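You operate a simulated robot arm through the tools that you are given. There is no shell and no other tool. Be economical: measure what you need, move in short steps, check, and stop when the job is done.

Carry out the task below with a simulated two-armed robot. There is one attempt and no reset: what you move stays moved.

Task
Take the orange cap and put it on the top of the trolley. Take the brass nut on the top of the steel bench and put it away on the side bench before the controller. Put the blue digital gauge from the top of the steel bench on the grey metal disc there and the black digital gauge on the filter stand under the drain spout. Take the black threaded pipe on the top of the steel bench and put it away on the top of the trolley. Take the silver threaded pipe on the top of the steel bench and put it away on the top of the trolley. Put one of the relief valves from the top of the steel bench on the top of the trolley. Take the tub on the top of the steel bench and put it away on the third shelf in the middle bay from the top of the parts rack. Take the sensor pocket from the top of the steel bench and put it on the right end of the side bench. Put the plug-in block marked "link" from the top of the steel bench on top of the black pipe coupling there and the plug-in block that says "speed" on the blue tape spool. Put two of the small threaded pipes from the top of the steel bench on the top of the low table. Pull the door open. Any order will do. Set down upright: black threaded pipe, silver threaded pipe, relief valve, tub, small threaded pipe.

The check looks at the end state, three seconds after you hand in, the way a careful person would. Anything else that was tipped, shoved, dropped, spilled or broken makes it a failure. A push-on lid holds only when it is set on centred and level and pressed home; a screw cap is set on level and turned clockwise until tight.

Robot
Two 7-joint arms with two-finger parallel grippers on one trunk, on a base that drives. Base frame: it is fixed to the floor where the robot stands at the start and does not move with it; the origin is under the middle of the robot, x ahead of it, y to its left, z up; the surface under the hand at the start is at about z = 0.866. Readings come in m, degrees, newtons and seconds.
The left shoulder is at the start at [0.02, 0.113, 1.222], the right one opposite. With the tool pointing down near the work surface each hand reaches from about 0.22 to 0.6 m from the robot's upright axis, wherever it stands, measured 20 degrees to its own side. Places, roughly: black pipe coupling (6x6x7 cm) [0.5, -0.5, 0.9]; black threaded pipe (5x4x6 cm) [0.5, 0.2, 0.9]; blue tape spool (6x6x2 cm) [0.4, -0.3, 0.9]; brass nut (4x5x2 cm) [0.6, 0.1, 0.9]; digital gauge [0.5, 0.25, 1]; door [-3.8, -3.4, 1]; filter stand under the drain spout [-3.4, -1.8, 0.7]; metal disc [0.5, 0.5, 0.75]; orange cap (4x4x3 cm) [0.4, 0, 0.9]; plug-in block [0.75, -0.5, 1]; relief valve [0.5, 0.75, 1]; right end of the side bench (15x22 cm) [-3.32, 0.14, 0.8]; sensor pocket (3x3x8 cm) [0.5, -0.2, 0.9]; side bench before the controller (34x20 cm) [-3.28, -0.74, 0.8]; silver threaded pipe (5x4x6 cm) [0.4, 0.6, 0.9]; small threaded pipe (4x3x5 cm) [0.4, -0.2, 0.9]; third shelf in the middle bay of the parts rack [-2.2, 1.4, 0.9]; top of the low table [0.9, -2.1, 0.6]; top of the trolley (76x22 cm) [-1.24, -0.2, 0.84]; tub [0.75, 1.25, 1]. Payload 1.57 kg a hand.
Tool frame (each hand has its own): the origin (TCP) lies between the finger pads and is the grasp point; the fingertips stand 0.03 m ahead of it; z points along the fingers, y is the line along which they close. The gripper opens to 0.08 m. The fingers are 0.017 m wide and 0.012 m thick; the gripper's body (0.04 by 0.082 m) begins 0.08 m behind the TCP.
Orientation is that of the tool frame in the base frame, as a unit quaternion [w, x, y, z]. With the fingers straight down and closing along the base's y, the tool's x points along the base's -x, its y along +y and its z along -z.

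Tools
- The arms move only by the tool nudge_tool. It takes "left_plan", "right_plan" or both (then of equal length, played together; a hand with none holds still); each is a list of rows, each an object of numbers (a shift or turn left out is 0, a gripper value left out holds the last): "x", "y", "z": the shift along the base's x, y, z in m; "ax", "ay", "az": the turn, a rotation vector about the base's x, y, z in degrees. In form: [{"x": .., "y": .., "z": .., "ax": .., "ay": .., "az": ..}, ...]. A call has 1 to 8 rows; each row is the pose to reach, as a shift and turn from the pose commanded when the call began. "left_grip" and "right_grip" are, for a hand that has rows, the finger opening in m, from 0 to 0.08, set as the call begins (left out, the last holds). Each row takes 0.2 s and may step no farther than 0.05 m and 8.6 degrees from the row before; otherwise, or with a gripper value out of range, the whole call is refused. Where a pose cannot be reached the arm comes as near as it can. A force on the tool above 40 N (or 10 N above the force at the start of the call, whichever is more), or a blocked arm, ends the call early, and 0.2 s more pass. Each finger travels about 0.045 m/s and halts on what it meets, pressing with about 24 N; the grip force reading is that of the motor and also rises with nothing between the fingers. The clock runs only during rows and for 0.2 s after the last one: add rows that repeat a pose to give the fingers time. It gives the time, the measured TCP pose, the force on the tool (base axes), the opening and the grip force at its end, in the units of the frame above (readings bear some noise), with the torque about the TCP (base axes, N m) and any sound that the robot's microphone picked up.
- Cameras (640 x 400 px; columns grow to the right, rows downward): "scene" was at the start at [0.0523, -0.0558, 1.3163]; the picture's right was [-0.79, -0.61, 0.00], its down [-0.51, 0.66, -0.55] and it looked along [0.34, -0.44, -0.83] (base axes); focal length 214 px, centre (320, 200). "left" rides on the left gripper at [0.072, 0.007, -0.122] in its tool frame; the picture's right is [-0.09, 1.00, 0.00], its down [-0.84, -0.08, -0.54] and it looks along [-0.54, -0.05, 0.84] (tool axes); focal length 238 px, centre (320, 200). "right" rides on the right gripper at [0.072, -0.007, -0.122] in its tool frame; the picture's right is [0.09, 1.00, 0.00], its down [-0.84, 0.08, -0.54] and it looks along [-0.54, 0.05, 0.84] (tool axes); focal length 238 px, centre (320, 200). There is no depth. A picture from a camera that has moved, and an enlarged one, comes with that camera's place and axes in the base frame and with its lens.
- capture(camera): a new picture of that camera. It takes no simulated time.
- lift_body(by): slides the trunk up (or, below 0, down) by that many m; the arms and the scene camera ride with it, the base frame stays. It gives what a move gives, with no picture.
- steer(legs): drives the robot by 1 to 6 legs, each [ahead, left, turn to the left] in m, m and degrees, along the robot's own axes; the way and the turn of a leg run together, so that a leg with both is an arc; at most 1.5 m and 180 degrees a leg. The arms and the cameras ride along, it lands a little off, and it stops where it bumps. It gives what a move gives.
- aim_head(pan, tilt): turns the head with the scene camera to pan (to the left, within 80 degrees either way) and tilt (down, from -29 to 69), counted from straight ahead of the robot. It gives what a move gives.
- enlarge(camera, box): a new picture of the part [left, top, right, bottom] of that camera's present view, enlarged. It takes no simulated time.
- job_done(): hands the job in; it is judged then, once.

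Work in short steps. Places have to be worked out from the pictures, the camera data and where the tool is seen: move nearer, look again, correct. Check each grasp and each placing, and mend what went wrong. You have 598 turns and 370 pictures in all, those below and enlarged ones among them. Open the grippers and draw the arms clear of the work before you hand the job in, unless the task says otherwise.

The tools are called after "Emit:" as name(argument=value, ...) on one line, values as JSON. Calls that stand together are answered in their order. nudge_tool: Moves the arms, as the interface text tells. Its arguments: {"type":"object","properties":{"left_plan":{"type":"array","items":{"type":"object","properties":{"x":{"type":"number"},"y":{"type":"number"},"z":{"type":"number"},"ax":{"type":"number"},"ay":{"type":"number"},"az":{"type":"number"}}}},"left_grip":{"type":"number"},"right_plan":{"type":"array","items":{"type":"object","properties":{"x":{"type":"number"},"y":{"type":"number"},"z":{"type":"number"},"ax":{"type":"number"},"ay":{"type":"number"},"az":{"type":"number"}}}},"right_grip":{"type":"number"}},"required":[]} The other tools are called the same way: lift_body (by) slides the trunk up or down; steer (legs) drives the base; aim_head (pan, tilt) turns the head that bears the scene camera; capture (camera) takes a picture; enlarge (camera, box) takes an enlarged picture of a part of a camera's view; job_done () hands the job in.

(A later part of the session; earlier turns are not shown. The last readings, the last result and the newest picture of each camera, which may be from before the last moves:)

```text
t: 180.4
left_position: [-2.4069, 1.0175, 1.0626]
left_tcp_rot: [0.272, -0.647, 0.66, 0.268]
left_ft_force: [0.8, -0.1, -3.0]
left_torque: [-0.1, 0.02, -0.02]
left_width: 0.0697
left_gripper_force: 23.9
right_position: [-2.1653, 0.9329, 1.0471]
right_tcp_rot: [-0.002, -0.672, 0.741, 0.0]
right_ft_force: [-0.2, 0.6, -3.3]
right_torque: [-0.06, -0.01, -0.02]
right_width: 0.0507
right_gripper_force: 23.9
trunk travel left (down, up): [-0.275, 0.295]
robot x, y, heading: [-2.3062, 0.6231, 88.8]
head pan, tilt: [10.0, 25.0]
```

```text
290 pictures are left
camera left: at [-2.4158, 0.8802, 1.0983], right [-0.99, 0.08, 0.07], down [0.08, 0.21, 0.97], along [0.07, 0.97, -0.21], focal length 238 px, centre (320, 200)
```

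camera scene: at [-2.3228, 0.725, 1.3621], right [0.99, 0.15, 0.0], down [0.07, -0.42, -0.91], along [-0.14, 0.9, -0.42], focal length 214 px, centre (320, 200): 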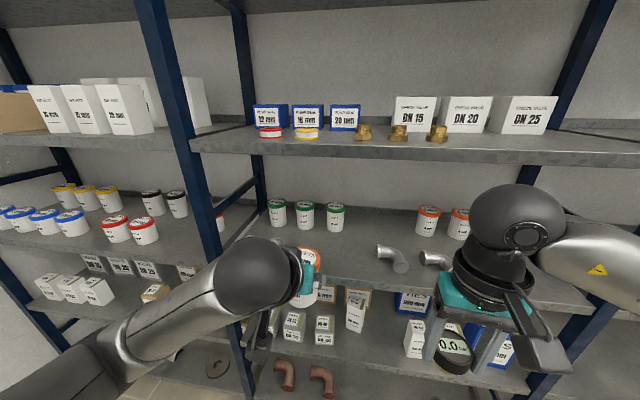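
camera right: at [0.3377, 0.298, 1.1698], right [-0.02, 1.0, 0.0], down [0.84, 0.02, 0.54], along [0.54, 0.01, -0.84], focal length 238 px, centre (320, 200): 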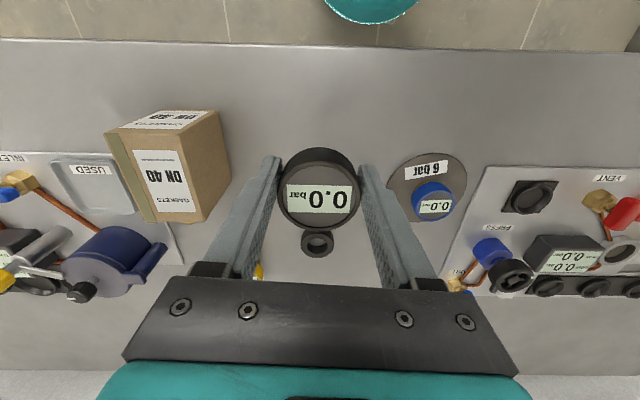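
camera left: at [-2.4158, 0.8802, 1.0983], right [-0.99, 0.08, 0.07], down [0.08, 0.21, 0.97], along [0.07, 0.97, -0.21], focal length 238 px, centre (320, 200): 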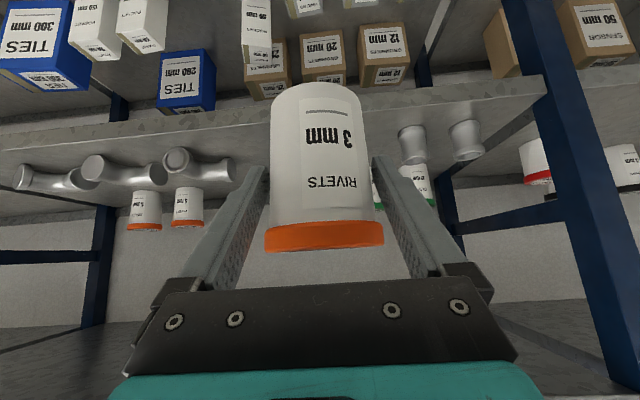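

Spot at x≈-2.40 on the third shelf is free (elbows right, reducers left). Drive 0.14 ahead and fix heading.

Emit:
steer(legs=[[0.14, 0, 1.2]])

Emit:
nudge_tool(left_plan=[{"z": -0.03}, {"y": 0.03, "z": -0.05}, {"y": 0.06, "z": -0.055}, {"y": 0.09, "z": -0.06}])

Emit:
capture(camera="left")

Emit:
capture(camera="scene")

```text
t: 181.8
left_position: [-2.4134, 1.1532, 1.0623]
left_tcp_rot: [-0.269, 0.655, -0.653, -0.27]
left_ft_force: [-0.3, 0.4, -3.2]
left_torque: [-0.03, -0.02, -0.01]
left_width: 0.0698
left_gripper_force: 23.9
right_position: [-2.1703, 1.0729, 1.0475]
right_tcp_rot: [-0.001, -0.679, 0.734, -0.001]
right_ft_force: [-0.4, 0.8, -1.7]
right_torque: [-0.06, 0.0, -0.04]
right_width: 0.0509
right_gripper_force: 23.8
trunk travel left (down, up): [-0.275, 0.295]
robot x, y, heading: [-2.3054, 0.7601, 89.9]
head pan, tilt: [10.0, 25.0]
```

```text
t: 182.8
left_position: [-2.4123, 1.2421, 1.0005]
left_tcp_rot: [-0.269, 0.654, -0.653, -0.271]
left_ft_force: [-1.1, 0.3, -2.7]
left_torque: [-0.02, 0.01, 0.0]
left_width: 0.0697
left_gripper_force: 23.6
right_position: [-2.1702, 1.0716, 1.0468]
right_tcp_rot: [0.0, -0.679, 0.734, -0.001]
right_ft_force: [0.2, -0.2, -2.4]
right_torque: [-0.02, -0.01, -0.03]
right_width: 0.0508
right_gripper_force: 24.0
trunk travel left (down, up): [-0.275, 0.295]
robot x, y, heading: [-2.3083, 0.763, 90.2]
head pan, tilt: [10.0, 25.0]
```

```text
289 pictures are left
camera left: at [-2.4182, 1.1045, 1.0371], right [-1.0, 0.06, 0.07], down [0.08, 0.21, 0.97], along [0.05, 0.98, -0.22], focal length 238 px, centre (320, 200)
```

left: 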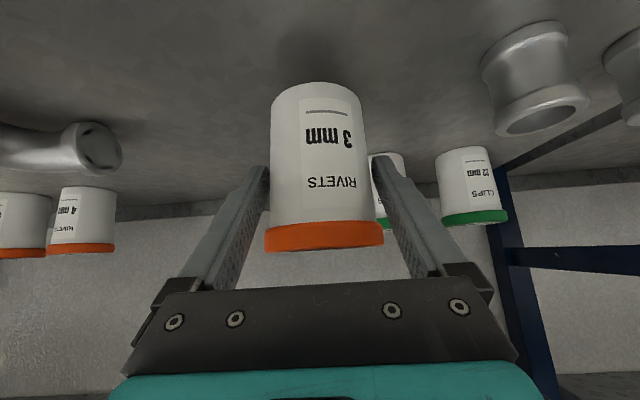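

```text
288 pictures are left
camera scene: at [-2.3235, 0.8618, 1.3622], right [0.98, 0.18, 0.0], down [0.07, -0.42, -0.91], along [-0.16, 0.89, -0.42], focal length 214 px, centre (320, 200)
```

scene: 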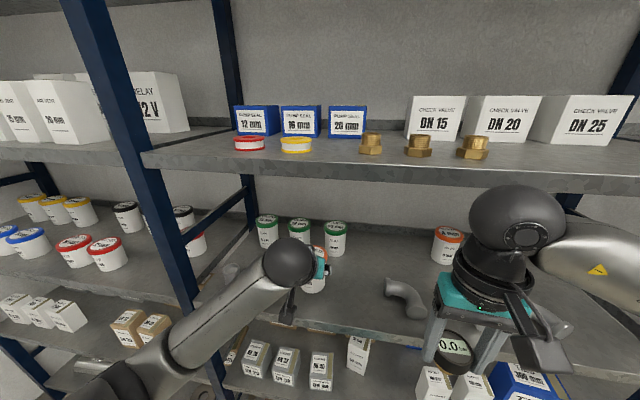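

Move 4 cm further in, then lower to contact.

Emit:
nudge_tool(left_plan=[{"y": 0.025}, {"y": 0.045}, {"y": 0.045, "z": -0.02}, {"y": 0.045, "z": -0.032}, {"y": 0.045, "z": -0.038}, {"y": 0.045, "z": -0.043}])

Emit:
capture(camera="left")

```text
t: 184.2
left_position: [-2.4138, 1.2871, 0.9642]
left_tcp_rot: [-0.274, 0.652, -0.651, -0.274]
left_ft_force: [-1.1, 0.0, 24.8]
left_torque: [0.32, 0.02, -0.15]
left_width: 0.0693
left_gripper_force: 24.0
right_position: [-2.1694, 1.0706, 1.0473]
right_tcp_rot: [-0.001, -0.68, 0.733, 0.001]
right_ft_force: [-0.2, -0.1, -2.3]
right_torque: [-0.03, 0.02, -0.01]
right_width: 0.0506
right_gripper_force: 24.0
trunk travel left (down, up): [-0.275, 0.295]
robot x, y, heading: [-2.3062, 0.7599, 89.9]
head pan, tilt: [10.0, 25.0]
```

```text
287 pictures are left
camera left: at [-2.4202, 1.1489, 0.9986], right [-1.0, 0.06, 0.07], down [0.08, 0.2, 0.98], along [0.05, 0.98, -0.2], focal length 238 px, centre (320, 200)
```

left: 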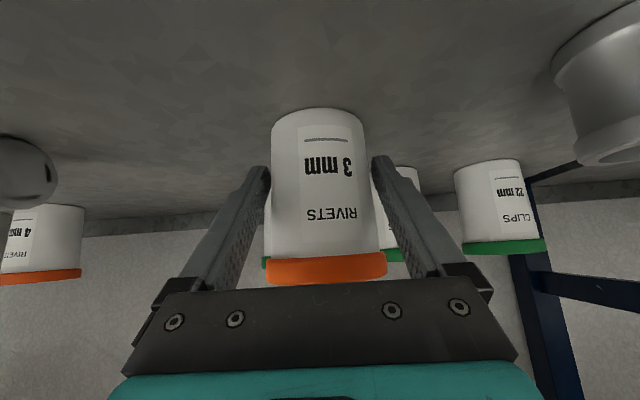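

Set. Ease, open, and withdraw back and up.

Emit:
nudge_tool(left_grip=0.08, left_plan=[{"z": 0.004}, {"z": 0.004}, {"z": 0.004}, {"z": 0.004}, {"y": -0.03, "z": 0.02}, {"y": -0.065, "z": 0.04}, {"y": -0.1, "z": 0.06}, {"y": -0.14, "z": 0.08}])

Emit:
capture(camera="left")

```text
t: 185.9
left_position: [-2.4164, 1.1451, 1.0378]
left_tcp_rot: [-0.269, 0.654, -0.653, -0.271]
left_ft_force: [-0.1, 0.1, -0.1]
left_torque: [0.03, -0.01, 0.02]
left_width: 0.0799
left_gripper_force: 0.1
right_position: [-2.1726, 1.072, 1.047]
right_tcp_rot: [0.0, -0.679, 0.734, -0.002]
right_ft_force: [-1.2, 0.5, -2.1]
right_torque: [-0.04, -0.05, -0.01]
right_width: 0.0508
right_gripper_force: 24.0
trunk travel left (down, up): [-0.275, 0.295]
robot x, y, heading: [-2.3085, 0.758, 89.9]
head pan, tilt: [10.0, 25.0]
```

```text
286 pictures are left
camera left: at [-2.4231, 1.0086, 1.0745], right [-1.0, 0.06, 0.07], down [0.08, 0.21, 0.97], along [0.05, 0.98, -0.21], focal length 238 px, centre (320, 200)
```

left: 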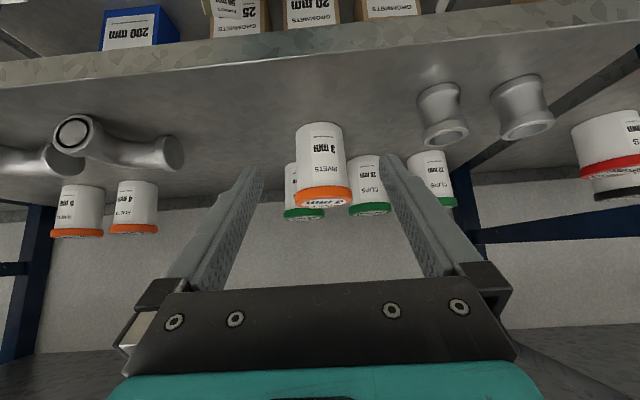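

Tub stands upright on the third shelf. Restore the left hand to vertical, back off, turn toward −y, and look for the route to the filter stand.

Emit:
steer(legs=[[-0.4, 0, 0]])

Emit:
nudge_tool(left_plan=[{"ax": -7.5}, {"ax": -15}, {"ax": -22.5}, {"ax": -30}, {"ax": -37.5}, {"ax": -45}])

Emit:
steer(legs=[[0, 0, 90], [0, 0, 60]])

Emit:
aim_head(pan=0, tilt=20)

Emit:
capture(camera="scene")

```text
t: 188.5
left_position: [-2.4131, 0.7414, 1.0384]
left_tcp_rot: [0.27, -0.653, 0.654, 0.27]
left_ft_force: [0.5, -1.1, 0.5]
left_torque: [-0.02, 0.01, 0.01]
left_width: 0.0798
left_gripper_force: 0.2
right_position: [-2.1686, 0.6661, 1.0478]
right_tcp_rot: [0.0, -0.678, 0.735, 0.0]
right_ft_force: [-0.3, -0.3, -2.6]
right_torque: [0.0, 0.02, 0.02]
right_width: 0.0506
right_gripper_force: 23.7
trunk travel left (down, up): [-0.275, 0.295]
robot x, y, heading: [-2.3061, 0.356, 89.8]
head pan, tilt: [10.0, 25.0]
```

```text
t: 189.9
left_position: [-2.4122, 0.7415, 1.0384]
left_tcp_rot: [-0.002, -0.706, 0.708, -0.002]
left_ft_force: [0.8, -0.4, 0.0]
left_torque: [0.01, 0.0, 0.03]
left_width: 0.0799
left_gripper_force: 0.0
right_position: [-2.1697, 0.667, 1.046]
right_tcp_rot: [-0.001, -0.678, 0.735, -0.001]
right_ft_force: [-0.3, 0.6, -3.0]
right_torque: [-0.02, 0.0, 0.01]
right_width: 0.0508
right_gripper_force: 24.1
trunk travel left (down, up): [-0.275, 0.295]
robot x, y, heading: [-2.3086, 0.3542, 89.9]
head pan, tilt: [10.0, 25.0]
```

```text
t: 196.7
left_position: [-2.41, -0.0311, 1.039]
left_tcp_rot: [-0.002, 0.868, 0.497, 0.001]
left_ft_force: [0.0, -0.1, 0.2]
left_torque: [-0.02, 0.03, 0.01]
left_width: 0.0801
left_gripper_force: 0.0
right_position: [-2.5827, 0.1562, 1.0465]
right_tcp_rot: [0.0, 0.887, 0.462, 0.001]
right_ft_force: [-0.3, -0.1, -2.3]
right_torque: [0.0, 0.01, 0.02]
right_width: 0.0509
right_gripper_force: 24.3
trunk travel left (down, up): [-0.275, 0.295]
robot x, y, heading: [-2.3083, 0.3525, -120.5]
head pan, tilt: [10.0, 25.0]
```

```text
t: 197.4
left_position: [-2.4112, -0.0317, 1.0378]
left_tcp_rot: [0.0, 0.868, 0.496, 0.0]
left_ft_force: [1.2, -0.1, 0.4]
left_torque: [0.03, -0.01, 0.01]
left_width: 0.08
left_gripper_force: 0.0
right_position: [-2.5824, 0.157, 1.0472]
right_tcp_rot: [0.0, 0.887, 0.461, 0.001]
right_ft_force: [-0.5, 0.3, -2.4]
right_torque: [0.01, -0.04, 0.0]
right_width: 0.0508
right_gripper_force: 24.2
trunk travel left (down, up): [-0.275, 0.295]
robot x, y, heading: [-2.306, 0.3576, -120.2]
head pan, tilt: [0.0, 20.0]
```

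```text
285 pictures are left
camera scene: at [-2.36, 0.267, 1.3703], right [-0.86, 0.51, 0.0], down [0.17, 0.3, -0.94], along [-0.48, -0.81, -0.34], focal length 214 px, centre (320, 200)
```

scene: 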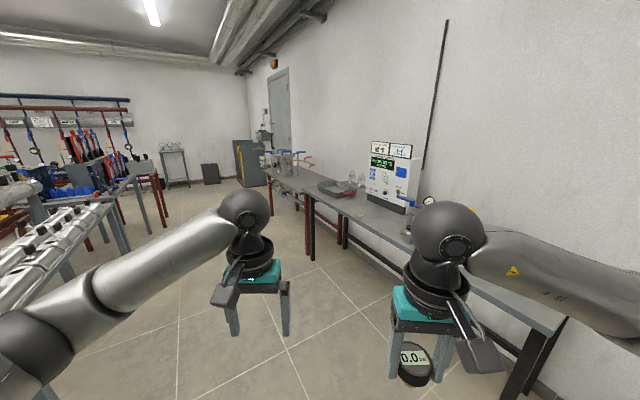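

Corridor looks free. Turn to −y, drive to about (-2.45, -1.5), then face the wall benches.

Emit:
steer(legs=[[0, 0, 30.3], [1.0, -0.1, 0], [0.85, -0.05, 0]])

Emit:
aim_head(pan=-50, tilt=25)

Emit:
capture(camera="scene")

```text
t: 208.3
left_position: [-2.3567, -1.8841, 1.0377]
left_tcp_rot: [-0.001, 0.705, 0.709, 0.001]
left_ft_force: [-0.9, -0.1, -0.1]
left_torque: [0.0, 0.05, 0.0]
left_width: 0.0801
left_gripper_force: 0.2
right_position: [-2.6001, -1.8113, 1.0469]
right_tcp_rot: [0.0, 0.733, 0.68, 0.001]
right_ft_force: [0.1, 0.0, -1.8]
right_torque: [0.03, 0.06, 0.0]
right_width: 0.0505
right_gripper_force: 23.9
trunk travel left (down, up): [-0.275, 0.295]
robot x, y, heading: [-2.4676, -1.4962, -90.0]
head pan, tilt: [0.0, 20.0]
```

```text
t: 209.5
left_position: [-2.3581, -1.8839, 1.0378]
left_tcp_rot: [0.0, 0.706, 0.708, 0.0]
left_ft_force: [-0.4, 0.4, 0.1]
left_torque: [0.02, -0.04, 0.02]
left_width: 0.08
left_gripper_force: 0.0
right_position: [-2.5994, -1.8114, 1.0472]
right_tcp_rot: [-0.001, 0.733, 0.68, 0.0]
right_ft_force: [-0.5, -0.7, -2.3]
right_torque: [0.03, 0.0, 0.01]
right_width: 0.0507
right_gripper_force: 24.0
trunk travel left (down, up): [-0.275, 0.295]
robot x, y, heading: [-2.4636, -1.4964, -89.9]
head pan, tilt: [-50.0, 25.0]
```

```text
284 pictures are left
camera scene: at [-2.5355, -1.5679, 1.3622], right [-0.65, 0.76, 0.0], down [0.32, 0.27, -0.91], along [-0.69, -0.58, -0.42], focal length 214 px, centre (320, 200)
```

scene: 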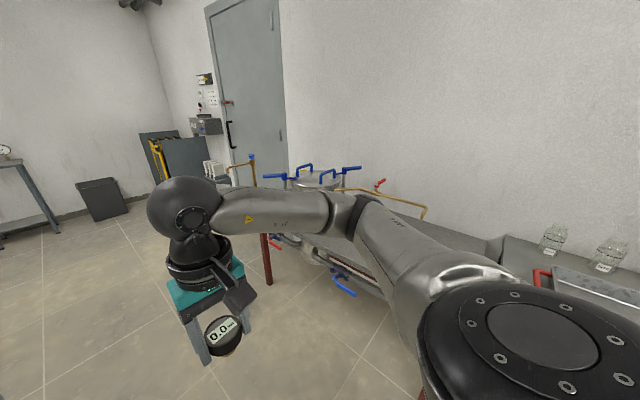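

Turn to face −x and look at the filter rig.

Emit:
steer(legs=[[0, 0, -90]])

Emit:
aim_head(pan=10, tilt=30)

Emit:
capture(camera="scene")

```text
t: 213.7
left_position: [-2.8521, -1.5956, 1.0379]
left_tcp_rot: [0.0, 1.0, -0.012, 0.001]
left_ft_force: [0.9, -0.4, -0.5]
left_torque: [-0.04, 0.02, 0.0]
left_width: 0.0798
left_gripper_force: 0.1
right_position: [-2.774, -1.3545, 1.0474]
right_tcp_rot: [0.001, 0.999, -0.052, 0.001]
right_ft_force: [0.3, -0.6, -1.4]
right_torque: [0.0, -0.03, 0.0]
right_width: 0.0507
right_gripper_force: 24.1
trunk travel left (down, up): [-0.275, 0.295]
robot x, y, heading: [-2.4622, -1.4988, 178.8]
head pan, tilt: [-50.0, 25.0]
```

```text
t: 215.0
left_position: [-2.8529, -1.5968, 1.0391]
left_tcp_rot: [0.0, 1.0, -0.013, 0.001]
left_ft_force: [-0.3, -0.3, 0.4]
left_torque: [-0.01, -0.02, -0.01]
left_width: 0.08
left_gripper_force: 0.1
right_position: [-2.774, -1.3551, 1.0465]
right_tcp_rot: [0.0, 0.999, -0.051, 0.001]
right_ft_force: [-0.3, 0.5, -1.5]
right_torque: [0.01, -0.01, -0.01]
right_width: 0.0509
right_gripper_force: 24.0
trunk travel left (down, up): [-0.275, 0.295]
robot x, y, heading: [-2.4631, -1.4966, 178.9]
head pan, tilt: [10.0, 30.0]
```

```text
283 pictures are left
camera scene: at [-2.5646, -1.5117, 1.3543], right [-0.15, 0.99, 0.0], down [0.49, 0.08, -0.87], along [-0.86, -0.13, -0.5], focal length 214 px, centre (320, 200)
```

scene: 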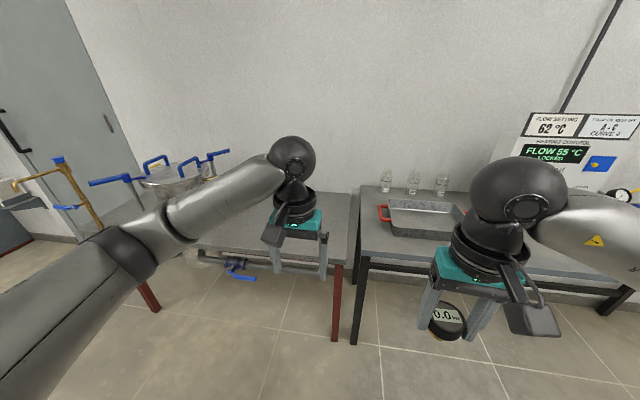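

The left arm blocks the view; retract it somewhat and strafe left 0.25.

Emit:
nudge_tool(left_plan=[{"x": 0.04, "z": 0.02}, {"x": 0.08, "z": 0.04}, {"x": 0.11, "z": 0.07}, {"x": 0.13, "z": 0.11}])

Emit:
steer(legs=[[0, 0.3, 1.2]])

Emit:
aim_head(pan=0, tilt=35)

Emit:
capture(camera="scene")

Emit:
capture(camera="right")

```text
t: 216.0
left_position: [-2.7235, -1.5957, 1.1483]
left_tcp_rot: [0.0, 1.0, -0.01, 0.001]
left_ft_force: [0.3, -0.3, 0.0]
left_torque: [0.0, -0.02, 0.0]
left_width: 0.0801
left_gripper_force: 0.0
right_position: [-2.7734, -1.354, 1.0461]
right_tcp_rot: [0.0, 0.999, -0.05, 0.0]
right_ft_force: [-0.6, 0.6, -2.6]
right_torque: [-0.05, 0.01, -0.04]
right_width: 0.0506
right_gripper_force: 24.0
trunk travel left (down, up): [-0.275, 0.295]
robot x, y, heading: [-2.4614, -1.4989, 178.9]
head pan, tilt: [10.0, 30.0]
```

```text
t: 218.1
left_position: [-2.7247, -1.9038, 1.1474]
left_tcp_rot: [0.0, 1.0, 0.002, 0.001]
left_ft_force: [-0.7, 0.8, -0.1]
left_torque: [0.03, 0.0, 0.04]
left_width: 0.08
left_gripper_force: 0.1
right_position: [-2.779, -1.664, 1.0482]
right_tcp_rot: [0.0, 0.999, -0.038, 0.001]
right_ft_force: [0.0, -0.4, -1.6]
right_torque: [0.01, 0.02, -0.02]
right_width: 0.0508
right_gripper_force: 24.3
trunk travel left (down, up): [-0.275, 0.295]
robot x, y, heading: [-2.4676, -1.7977, -179.6]
head pan, tilt: [10.0, 30.0]
```

```text
t: 218.8
left_position: [-2.7246, -1.9026, 1.1488]
left_tcp_rot: [0.0, 1.0, 0.002, 0.001]
left_ft_force: [1.0, 0.1, -0.5]
left_torque: [0.03, 0.02, 0.02]
left_width: 0.0802
left_gripper_force: 0.0
right_position: [-2.7783, -1.6622, 1.0469]
right_tcp_rot: [0.0, 0.999, -0.037, 0.0]
right_ft_force: [-0.2, 0.5, -2.4]
right_torque: [0.02, -0.03, 0.03]
right_width: 0.0509
right_gripper_force: 24.2
trunk travel left (down, up): [-0.275, 0.295]
robot x, y, heading: [-2.4675, -1.7964, -179.8]
head pan, tilt: [0.0, 35.0]
```

```text
282 pictures are left
camera scene: at [-2.5661, -1.7988, 1.3465], right [0.0, 1.0, 0.0], down [0.57, 0.0, -0.82], along [-0.82, 0.0, -0.57], focal length 214 px, centre (320, 200)
```

scene: 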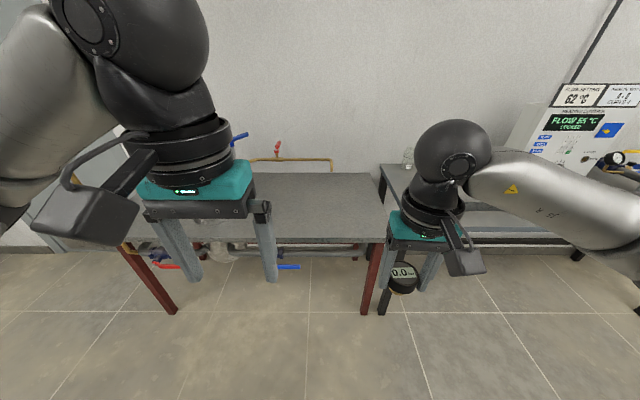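

```text
281 pictures are left
camera right: at [-2.7079, -1.6626, 1.1691], right [0.02, -1.0, 0.0], down [-0.84, -0.01, 0.54], along [-0.54, -0.01, -0.84], focal length 238 px, centre (320, 200)
```

right: 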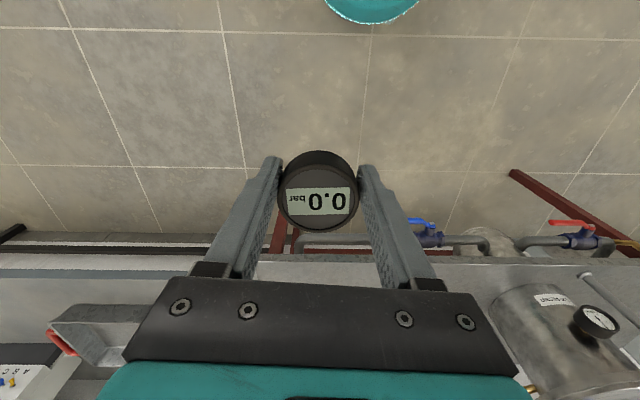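

Zoom on the stand and the copper spout.

Emit:
enlarge(camera="scene", box=[220, 120, 400, 245])

```text
3.20 times, centred on (310, 182) of scene
camera zoom: at [-2.5661, -1.7988, 1.3465], right [0.0, 1.0, 0.0], down [0.57, 0.0, -0.82], along [-0.82, 0.0, -0.57], focal length 686 px, centre (352, 256)
```

zoom: 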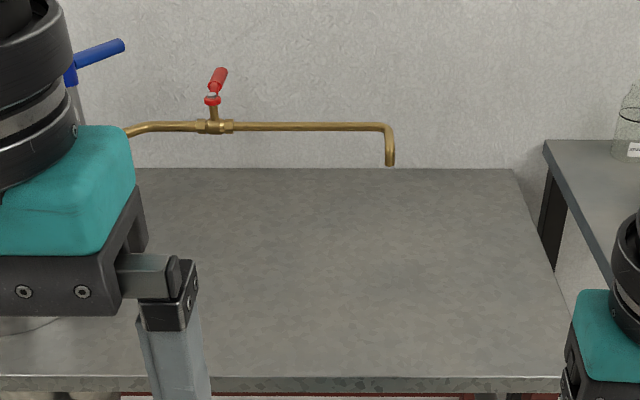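

Drive ahead 0.2 for a second view (parallax on the spout).

Emit:
steer(legs=[[0.22, -0.08, 0]])

Emit:
capture(camera="scene")

```text
t: 220.5
left_position: [-2.939, -1.8215, 1.1478]
left_tcp_rot: [0.0, 1.0, 0.001, 0.0]
left_ft_force: [-0.1, 1.6, 0.1]
left_torque: [-0.03, -0.02, -0.01]
left_width: 0.08
left_gripper_force: 0.1
right_position: [-2.9931, -1.582, 1.0477]
right_tcp_rot: [0.0, 0.999, -0.038, 0.0]
right_ft_force: [0.0, -0.6, -3.2]
right_torque: [0.0, -0.05, 0.0]
right_width: 0.0508
right_gripper_force: 23.8
trunk travel left (down, up): [-0.275, 0.295]
robot x, y, heading: [-2.6807, -1.7178, -180.0]
head pan, tilt: [0.0, 35.0]
```

```text
279 pictures are left
camera scene: at [-2.7802, -1.7187, 1.3464], right [0.0, 1.0, 0.0], down [0.57, 0.0, -0.82], along [-0.82, 0.0, -0.57], focal length 214 px, centre (320, 200)
```

scene: 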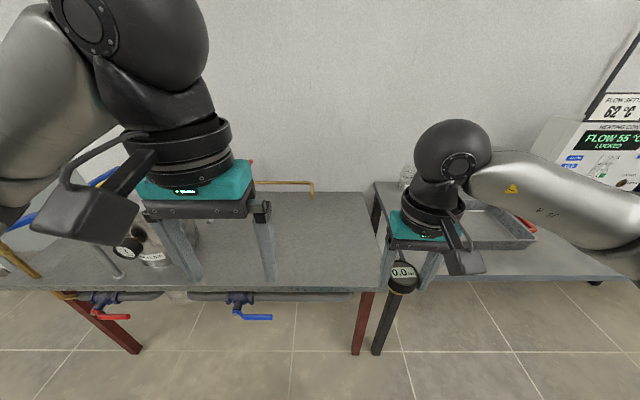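

Spout tip is at ≈(-3.47,-1.745,0.88); stand z≈0.7. I'll place the gauge at ≈(-3.395,-1.77), just clear of the pipe. Drive 0.15 ahead, 0.14 left and lower the trunk.

Emit:
steer(legs=[[0.15, 0.14, 0]])

Emit:
lift_body(by=-0.1)

Emit:
capture(camera="scene")

```text
t: 222.2
left_position: [-3.0873, -1.9648, 1.1482]
left_tcp_rot: [0.001, 1.0, 0.003, 0.0]
left_ft_force: [0.3, -0.1, 1.1]
left_torque: [0.0, -0.01, 0.0]
left_width: 0.0799
left_gripper_force: 0.0
right_position: [-3.143, -1.7254, 1.0465]
right_tcp_rot: [0.0, 0.999, -0.037, 0.0]
right_ft_force: [-0.3, 0.8, -3.5]
right_torque: [0.06, -0.08, 0.0]
right_width: 0.0509
right_gripper_force: 24.2
trunk travel left (down, up): [-0.275, 0.295]
robot x, y, heading: [-2.8299, -1.8603, -179.6]
head pan, tilt: [0.0, 35.0]
```

```text
t: 223.5
left_position: [-3.086, -1.9643, 1.0482]
left_tcp_rot: [-0.001, 1.0, 0.003, 0.001]
left_ft_force: [0.3, 0.3, 0.0]
left_torque: [-0.04, 0.0, 0.0]
left_width: 0.08
left_gripper_force: 0.0
right_position: [-3.1422, -1.7231, 0.9469]
right_tcp_rot: [0.0, 0.999, -0.037, 0.001]
right_ft_force: [-0.6, -0.4, -2.5]
right_torque: [-0.01, 0.01, 0.01]
right_width: 0.0507
right_gripper_force: 24.0
trunk travel left (down, up): [-0.175, 0.395]
robot x, y, heading: [-2.83, -1.8621, -179.4]
head pan, tilt: [0.0, 35.0]
```

```text
278 pictures are left
camera scene: at [-2.9282, -1.86, 1.2466], right [-0.01, 1.0, 0.0], down [0.57, 0.0, -0.82], along [-0.82, 0.0, -0.57], focal length 214 px, centre (320, 200)
```

scene: 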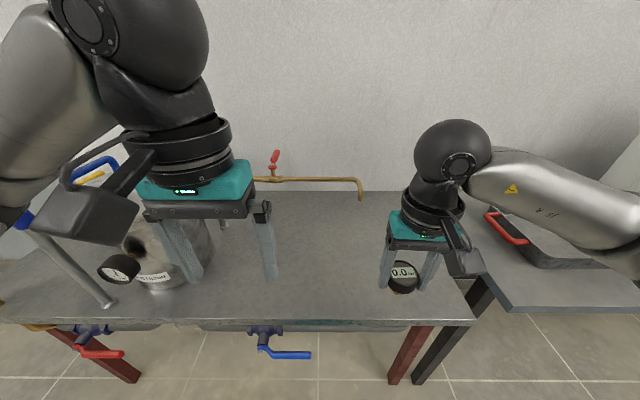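

Move right hand forward over the spot at current height.

Emit:
nudge_tool(right_plan=[{"x": -0.04, "y": -0.01}, {"x": -0.08, "y": -0.02}, {"x": -0.12, "y": -0.03}, {"x": -0.16, "y": -0.04}, {"x": -0.2, "y": -0.045, "z": -0.02}, {"x": -0.23, "y": -0.045, "z": -0.04}, {"x": -0.25, "y": -0.045, "z": -0.06}])

Emit:
enlarge(camera="scene", box=[240, 130, 440, 255])

Emit:
capture(camera="right")

```text
t: 225.1
left_position: [-3.0874, -1.964, 1.0479]
left_tcp_rot: [0.0, 1.0, 0.003, 0.0]
left_ft_force: [0.8, 0.3, 0.0]
left_torque: [0.01, -0.02, -0.03]
left_width: 0.0802
left_gripper_force: 0.2
right_position: [-3.3904, -1.7677, 0.8862]
right_tcp_rot: [-0.001, 0.999, -0.036, 0.0]
right_ft_force: [0.7, -0.2, -2.1]
right_torque: [-0.03, -0.02, -0.02]
right_width: 0.0508
right_gripper_force: 24.0
trunk travel left (down, up): [-0.175, 0.395]
robot x, y, heading: [-2.8307, -1.8577, -179.8]
head pan, tilt: [0.0, 35.0]
```

```text
3.20 times, centred on (340, 192) of scene
camera zoom: at [-2.9285, -1.8603, 1.2464], right [-0.01, 1.0, 0.0], down [0.57, 0.0, -0.82], along [-0.82, 0.0, -0.57], focal length 686 px, centre (256, 224)
```

zoom: 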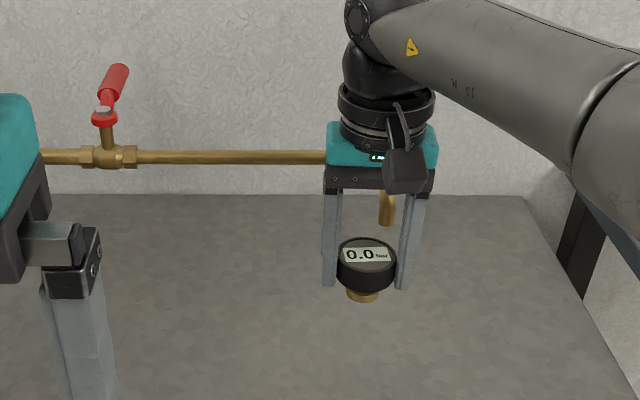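

```text
276 pictures are left
camera right: at [-3.3192, -1.7675, 1.0094], right [0.02, -1.0, 0.0], down [-0.84, -0.02, 0.54], along [-0.54, -0.01, -0.84], focal length 238 px, centre (320, 200)
```

right: 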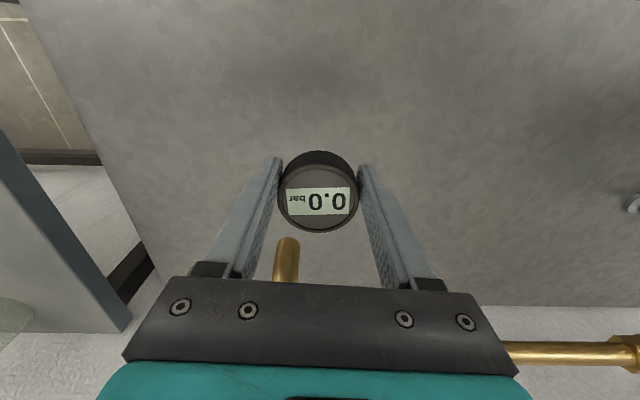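

Spout is close to the wrist path, so I shift 3 cm toward me (x≈-3.36) and lower.

Emit:
nudge_tool(right_plan=[{"x": 0.03, "y": -0.005}, {"x": 0.03, "y": -0.005, "z": -0.04}, {"x": 0.03, "y": -0.005, "z": -0.08}, {"x": 0.03, "y": -0.005, "z": -0.11}, {"x": 0.03, "y": -0.005, "z": -0.125}, {"x": 0.03, "y": -0.005, "z": -0.135}])

Emit:
enlarge(camera="scene", box=[240, 130, 440, 255])

```text
t: 226.4
left_position: [-3.0849, -1.965, 1.0488]
left_tcp_rot: [0.001, 1.0, 0.003, 0.0]
left_ft_force: [-0.9, -0.6, 1.0]
left_torque: [0.0, 0.02, -0.04]
left_width: 0.0797
left_gripper_force: 0.1
right_position: [-3.3614, -1.7757, 0.7688]
right_tcp_rot: [0.001, 0.999, -0.037, -0.001]
right_ft_force: [8.3, 1.0, 11.4]
right_torque: [0.42, -0.41, -0.29]
right_width: 0.0507
right_gripper_force: 23.6
trunk travel left (down, up): [-0.175, 0.395]
robot x, y, heading: [-2.8278, -1.8591, -179.8]
head pan, tilt: [0.0, 35.0]
stopped in row 6 (right hand): the force on the tool passed its limit at 51 N (the readings are from after the stop); the commanded pose is now the measured one
```

```text
3.20 times, centred on (340, 192) of scene
camera zoom: at [-2.9269, -1.8599, 1.2466], right [0.0, 1.0, 0.0], down [0.57, 0.0, -0.82], along [-0.82, 0.0, -0.57], focal length 686 px, centre (256, 224)
```

zoom: 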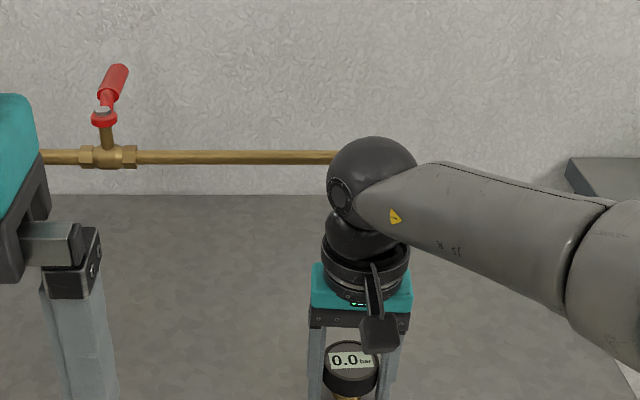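

Stand surface is at z≈0.73–0.74, so this is the gauge touching down. Check with the wrist camera before releasing.

Emit:
capture(camera="right")

```text
274 pictures are left
camera right: at [-3.2897, -1.7751, 0.8921], right [0.02, -1.0, 0.0], down [-0.84, -0.01, 0.54], along [-0.54, -0.01, -0.84], focal length 238 px, centre (320, 200)
```

right: 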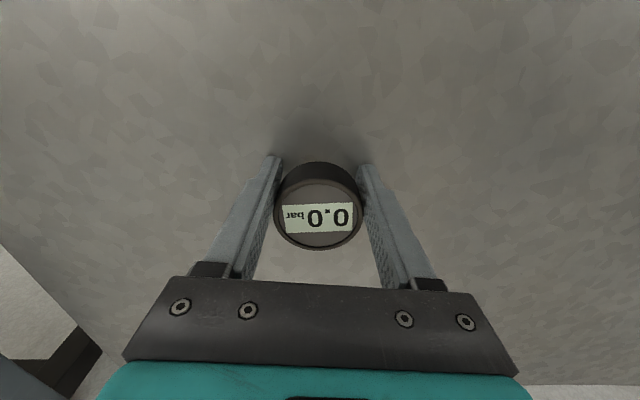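

On the surface and level. Open and lift.

Emit:
nudge_tool(right_grip=0.08, right_plan=[{"z": 0.002}, {"z": 0.002}, {"z": 0.002}, {"z": 0.002}, {"z": 0.03}, {"z": 0.07}, {"z": 0.11}])

Emit:
capture(camera="right")

```text
t: 228.0
left_position: [-3.0864, -1.9656, 1.0487]
left_tcp_rot: [0.0, 1.0, 0.003, 0.001]
left_ft_force: [0.9, -0.7, 0.0]
left_torque: [0.0, -0.03, 0.03]
left_width: 0.0798
left_gripper_force: 0.0
right_position: [-3.3617, -1.7759, 0.8798]
right_tcp_rot: [0.001, 0.999, -0.036, -0.002]
right_ft_force: [-0.4, 0.2, -0.6]
right_torque: [0.0, -0.04, -0.02]
right_width: 0.08
right_gripper_force: 0.0
trunk travel left (down, up): [-0.175, 0.395]
robot x, y, heading: [-2.8277, -1.8596, -179.8]
head pan, tilt: [0.0, 35.0]
```

```text
273 pictures are left
camera right: at [-3.2898, -1.7753, 1.002], right [0.02, -1.0, 0.0], down [-0.84, -0.02, 0.54], along [-0.54, -0.01, -0.84], focal length 238 px, centre (320, 200)
```

right: 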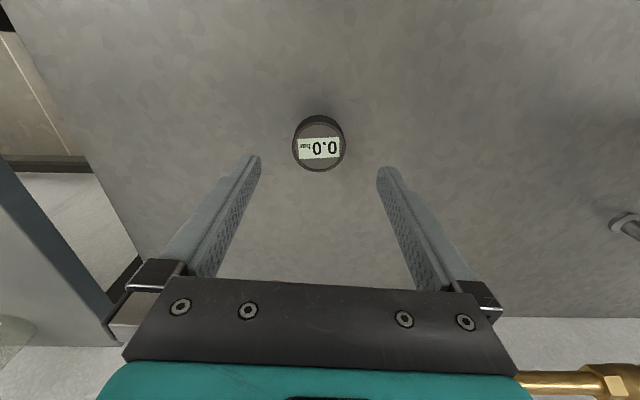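

Gauge stands on the stand. Retract, then go look at the door, which is nearby.

Emit:
nudge_tool(right_plan=[{"x": 0.04, "z": 0.03}, {"x": 0.08, "z": 0.05}, {"x": 0.12, "z": 0.07}, {"x": 0.16, "z": 0.08}, {"x": 0.2, "z": 0.08}, {"x": 0.23, "z": 0.08}])

Emit:
lift_body(by=0.1)

Emit:
steer(legs=[[-0.35, 0, 0], [0, 0.9, 0]])

Emit:
aim_head(pan=20, tilt=15)

Emit:
capture(camera="scene")

```text
t: 229.4
left_position: [-3.0871, -1.9645, 1.0484]
left_tcp_rot: [0.001, 1.0, 0.003, 0.0]
left_ft_force: [-0.3, -0.6, 0.0]
left_torque: [0.02, -0.02, 0.04]
left_width: 0.0798
left_gripper_force: 0.1
right_position: [-3.1324, -1.7745, 0.959]
right_tcp_rot: [0.001, 0.999, -0.036, -0.002]
right_ft_force: [-0.9, -0.2, -0.2]
right_torque: [0.02, 0.04, -0.01]
right_width: 0.0799
right_gripper_force: 0.0
trunk travel left (down, up): [-0.175, 0.395]
robot x, y, heading: [-2.8278, -1.8604, -179.7]
head pan, tilt: [0.0, 35.0]
```

```text
t: 230.7
left_position: [-3.0875, -1.9653, 1.1471]
left_tcp_rot: [0.0, 1.0, 0.003, 0.001]
left_ft_force: [0.6, 0.4, 0.8]
left_torque: [-0.01, -0.02, -0.04]
left_width: 0.0802
left_gripper_force: 0.1
right_position: [-3.1317, -1.776, 1.0581]
right_tcp_rot: [0.001, 0.999, -0.037, -0.002]
right_ft_force: [0.5, 0.3, -0.4]
right_torque: [0.0, -0.01, 0.01]
right_width: 0.0797
right_gripper_force: 0.0
trunk travel left (down, up): [-0.275, 0.295]
robot x, y, heading: [-2.8307, -1.8596, -179.3]
head pan, tilt: [0.0, 35.0]
```

```text
t: 237.4
left_position: [-2.7158, -2.8706, 1.148]
left_tcp_rot: [0.0, 1.0, 0.003, 0.001]
left_ft_force: [-0.4, -0.8, -0.4]
left_torque: [-0.03, 0.03, 0.01]
left_width: 0.0798
left_gripper_force: 0.1
right_position: [-2.7619, -2.6818, 1.0583]
right_tcp_rot: [0.002, 0.999, -0.035, -0.002]
right_ft_force: [0.6, -0.4, -0.6]
right_torque: [0.03, 0.03, 0.03]
right_width: 0.0801
right_gripper_force: 0.1
trunk travel left (down, up): [-0.275, 0.295]
robot x, y, heading: [-2.4576, -2.7697, -179.4]
head pan, tilt: [0.0, 35.0]
```

```text
t: 238.2
left_position: [-2.7156, -2.8703, 1.1471]
left_tcp_rot: [0.0, 1.0, 0.004, 0.001]
left_ft_force: [0.2, 0.6, -0.4]
left_torque: [-0.02, 0.01, -0.03]
left_width: 0.08
left_gripper_force: 0.0
right_position: [-2.7623, -2.6809, 1.0593]
right_tcp_rot: [0.001, 0.999, -0.036, -0.002]
right_ft_force: [-0.1, -0.2, -0.1]
right_torque: [0.01, 0.01, 0.01]
right_width: 0.0801
right_gripper_force: 0.1
trunk travel left (down, up): [-0.275, 0.295]
robot x, y, heading: [-2.4585, -2.7666, -179.7]
head pan, tilt: [20.0, 15.0]
```

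```text
272 pictures are left
camera scene: at [-2.5569, -2.7976, 1.3784], right [-0.35, 0.94, 0.0], down [0.24, 0.09, -0.97], along [-0.91, -0.34, -0.26], focal length 214 px, centre (320, 200)
```

scene: 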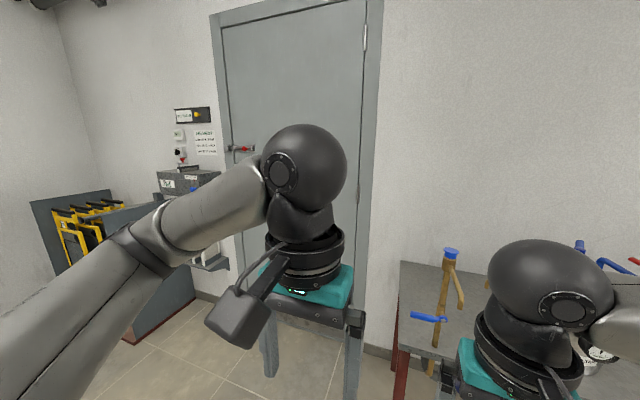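

Door has a red latch and (earlier seen) a black handle on its left edge. Strafe left and look closer.

Emit:
nudge_tool(left_plan=[{"x": 0.03, "z": -0.03}, {"x": 0.03, "z": -0.07}, {"x": 0.03, "z": -0.11}])

Emit:
steer(legs=[[0, 0.6, 0]])

Emit:
aim_head(pan=30, tilt=8)

Emit:
capture(camera="scene")

```text
t: 239.0
left_position: [-2.6901, -2.8674, 1.0393]
left_tcp_rot: [0.0, 1.0, 0.004, 0.002]
left_ft_force: [0.9, 0.8, -0.5]
left_torque: [-0.01, -0.01, 0.01]
left_width: 0.0799
left_gripper_force: 0.1
left hand out of reach, approached as far as the arm can: row 3
right_position: [-2.7623, -2.6822, 1.0575]
right_tcp_rot: [0.001, 0.999, -0.035, -0.002]
right_ft_force: [0.2, 0.1, 0.1]
right_torque: [0.02, -0.04, -0.02]
right_width: 0.08
right_gripper_force: 0.0
trunk travel left (down, up): [-0.275, 0.295]
robot x, y, heading: [-2.4593, -2.7658, -179.3]
head pan, tilt: [20.0, 15.0]
```

```text
t: 242.4
left_position: [-2.6855, -3.4658, 1.0389]
left_tcp_rot: [0.0, 1.0, 0.002, 0.003]
left_ft_force: [1.2, 0.4, 0.8]
left_torque: [0.03, 0.0, 0.02]
left_width: 0.08
left_gripper_force: 0.1
right_position: [-2.7583, -3.2789, 1.0586]
right_tcp_rot: [0.001, 0.999, -0.037, -0.002]
right_ft_force: [-0.5, 0.0, -0.2]
right_torque: [0.01, 0.01, 0.01]
right_width: 0.0802
right_gripper_force: 0.1
trunk travel left (down, up): [-0.275, 0.295]
robot x, y, heading: [-2.4554, -3.3622, -179.8]
head pan, tilt: [20.0, 15.0]
```

```text
t: 243.1
left_position: [-2.6864, -3.465, 1.0402]
left_tcp_rot: [0.0, 1.0, 0.002, 0.003]
left_ft_force: [-0.7, -0.1, 0.9]
left_torque: [-0.01, 0.0, -0.02]
left_width: 0.0802
left_gripper_force: 0.0
right_position: [-2.7584, -3.2795, 1.0591]
right_tcp_rot: [0.0, 0.999, -0.037, -0.002]
right_ft_force: [-0.2, 0.2, 0.2]
right_torque: [0.02, -0.02, -0.01]
right_width: 0.0802
right_gripper_force: 0.1
trunk travel left (down, up): [-0.275, 0.295]
robot x, y, heading: [-2.4546, -3.3617, -179.8]
head pan, tilt: [30.0, 8.0]
```

```text
271 pictures are left
camera scene: at [-2.5459, -3.4106, 1.3898], right [-0.5, 0.86, 0.0], down [0.12, 0.07, -0.99], along [-0.86, -0.5, -0.14], focal length 214 px, centre (320, 200)
```

scene: 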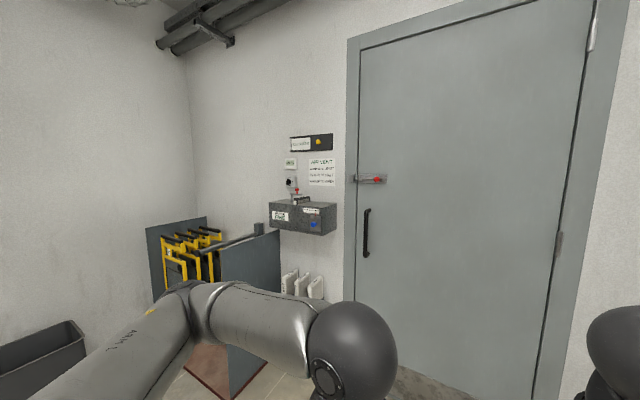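

Emit:
enlarge(camera="scene", box=[260, 120, 420, 270])

Emit:
enlarge(camera="scene", box=[265, 125, 345, 175])

```text
2.67 times, centred on (340, 195) of scene
camera zoom: at [-2.5459, -3.4106, 1.3898], right [-0.5, 0.86, 0.0], down [0.12, 0.07, -0.99], along [-0.86, -0.5, -0.14], focal length 572 px, centre (267, 213)
```

zoom: 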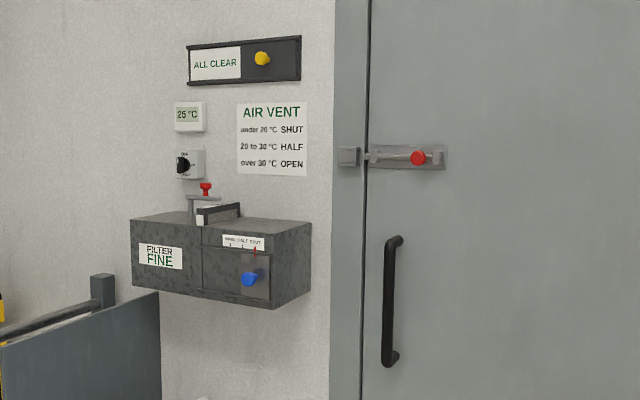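

```text
8.00 times, centred on (305, 150) of scene
camera zoom: at [-2.5459, -3.4106, 1.3898], right [-0.5, 0.86, 0.0], down [0.12, 0.07, -0.99], along [-0.86, -0.5, -0.14], focal length 1716 px, centre (440, 600)
```

zoom: 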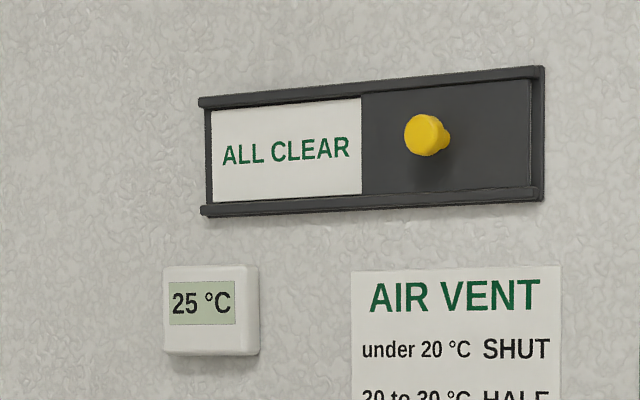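

Zoom in on the slide bolt to see whether it's engaged.

Emit:
enlarge(camera="scene", box=[340, 165, 396, 200])

```text
11.43 times, centred on (368, 182) of scene
camera zoom: at [-2.5459, -3.4106, 1.3898], right [-0.5, 0.86, 0.0], down [0.12, 0.07, -0.99], along [-0.86, -0.5, -0.14], focal length 2451 px, centre (-229, 400)
```

zoom: 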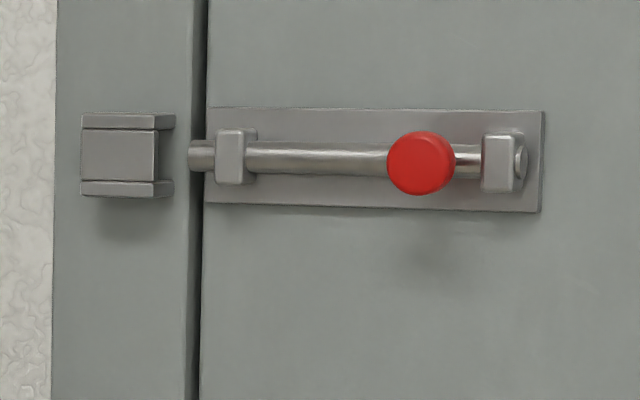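

The bolt rod is short of its keeper (bolt withdrawn), so the door should just pull. Handle ≈(-3.74,-3.785,1.03), vertical bar; hinge on the right. I'll use the left hand horizontally: extend and rotate it first.

Emit:
nudge_tool(left_plan=[{"x": -0.045}, {"x": -0.09, "z": 0.01}, {"x": -0.135, "z": 0.02}, {"x": -0.18, "z": 0.03}, {"x": -0.22, "z": 0.03}, {"x": -0.25, "z": 0.03}])

Emit:
nudge_tool(left_plan=[{"ay": 8.2}, {"ay": 16.4}, {"ay": 24.6}, {"ay": 32.8}, {"ay": 41}, {"ay": 49.2}, {"ay": 57.4}, {"ay": 65.6}])

Emit:
nudge_tool(left_plan=[{"ay": 8.2}, {"ay": 16.4}, {"ay": 24.4}, {"ay": 24.4}])

Emit:
capture(camera="left")

```text
t: 244.5
left_position: [-2.937, -3.4667, 1.0691]
left_tcp_rot: [0.001, 1.0, 0.001, 0.002]
left_ft_force: [1.0, -0.1, 0.2]
left_torque: [0.02, 0.0, -0.02]
left_width: 0.0801
left_gripper_force: 0.1
right_position: [-2.7587, -3.2778, 1.0586]
right_tcp_rot: [0.002, 0.999, -0.037, -0.001]
right_ft_force: [0.1, -0.2, 0.5]
right_torque: [0.01, 0.04, 0.0]
right_width: 0.0799
right_gripper_force: 0.0
trunk travel left (down, up): [-0.275, 0.295]
robot x, y, heading: [-2.4549, -3.3656, -179.8]
head pan, tilt: [30.0, 8.0]
```

```text
t: 246.3
left_position: [-2.9376, -3.4655, 1.0705]
left_tcp_rot: [-0.001, 0.841, 0.002, -0.541]
left_ft_force: [0.4, 0.0, 0.1]
left_torque: [0.0, -0.04, 0.02]
left_width: 0.0802
left_gripper_force: 0.0
right_position: [-2.7591, -3.2801, 1.059]
right_tcp_rot: [0.001, 0.999, -0.037, -0.002]
right_ft_force: [0.0, 1.4, -0.8]
right_torque: [-0.03, -0.01, 0.0]
right_width: 0.08
right_gripper_force: 0.0
trunk travel left (down, up): [-0.275, 0.295]
robot x, y, heading: [-2.4529, -3.3631, -179.8]
head pan, tilt: [30.0, 8.0]
```

```text
t: 247.3
left_position: [-2.937, -3.4648, 1.0703]
left_tcp_rot: [-0.001, 0.708, 0.001, -0.706]
left_ft_force: [-0.5, 0.4, 0.4]
left_torque: [-0.03, -0.01, 0.01]
left_width: 0.0801
left_gripper_force: 0.0
right_position: [-2.758, -3.2798, 1.0584]
right_tcp_rot: [0.001, 0.999, -0.037, -0.002]
right_ft_force: [-0.4, 0.9, -0.5]
right_torque: [0.03, -0.03, 0.0]
right_width: 0.0801
right_gripper_force: 0.0
trunk travel left (down, up): [-0.275, 0.295]
robot x, y, heading: [-2.4569, -3.3664, -179.6]
head pan, tilt: [30.0, 8.0]
```

```text
267 pictures are left
camera left: at [-2.8152, -3.4723, 0.9987], right [0.0, -1.0, 0.09], down [0.54, 0.07, 0.84], along [-0.84, 0.05, 0.54], focal length 238 px, centre (320, 200)
```

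left: 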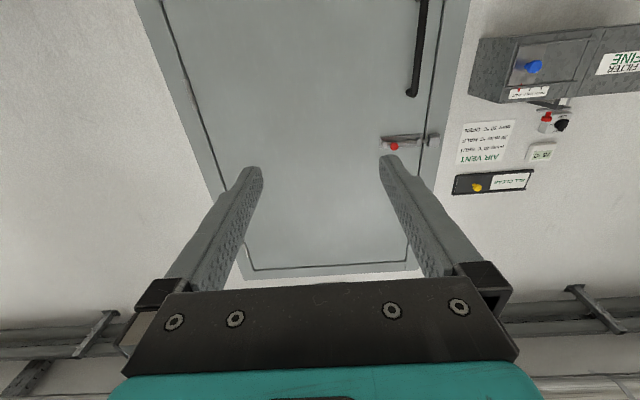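

Handle triangulates to x≈-3.70, y≈-3.778, z 0.90–1.17. Drive forward 0.5 and left 0.31, then look.

Emit:
steer(legs=[[0, 0.31, 0], [0.5, 0, 0]])

Emit:
capture(camera="left")

Emit:
capture(camera="scene")

```text
t: 251.9
left_position: [-3.4299, -3.7822, 1.0699]
left_tcp_rot: [-0.001, 0.709, 0.003, -0.705]
left_ft_force: [-0.4, 0.4, 0.6]
left_torque: [-0.02, 0.0, 0.01]
left_width: 0.0802
left_gripper_force: 0.1
right_position: [-3.2526, -3.5961, 1.0595]
right_tcp_rot: [0.001, 0.999, -0.035, -0.002]
right_ft_force: [0.4, 0.9, 0.4]
right_torque: [-0.03, -0.05, -0.01]
right_width: 0.0801
right_gripper_force: 0.1
trunk travel left (down, up): [-0.275, 0.295]
robot x, y, heading: [-2.9497, -3.6811, -179.7]
head pan, tilt: [30.0, 8.0]
```

```text
266 pictures are left
camera left: at [-3.3094, -3.7894, 0.9988], right [0.0, -1.0, 0.09], down [0.54, 0.08, 0.84], along [-0.84, 0.04, 0.54], focal length 238 px, centre (320, 200)
```

left: 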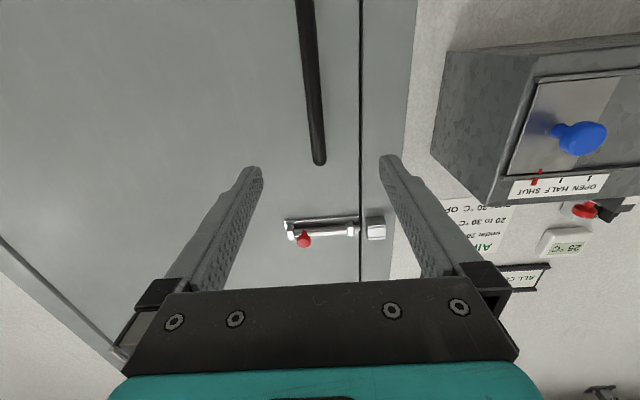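

```text
265 pictures are left
camera scene: at [-3.0405, -3.7268, 1.3898], right [-0.51, 0.86, 0.0], down [0.12, 0.07, -0.99], along [-0.85, -0.5, -0.14], focal length 214 px, centre (320, 200)
```

scene: 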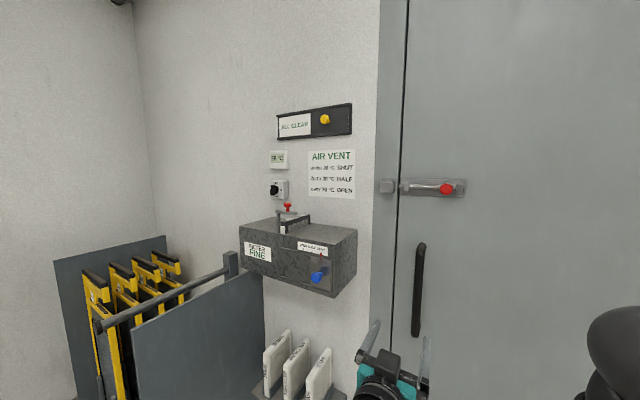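

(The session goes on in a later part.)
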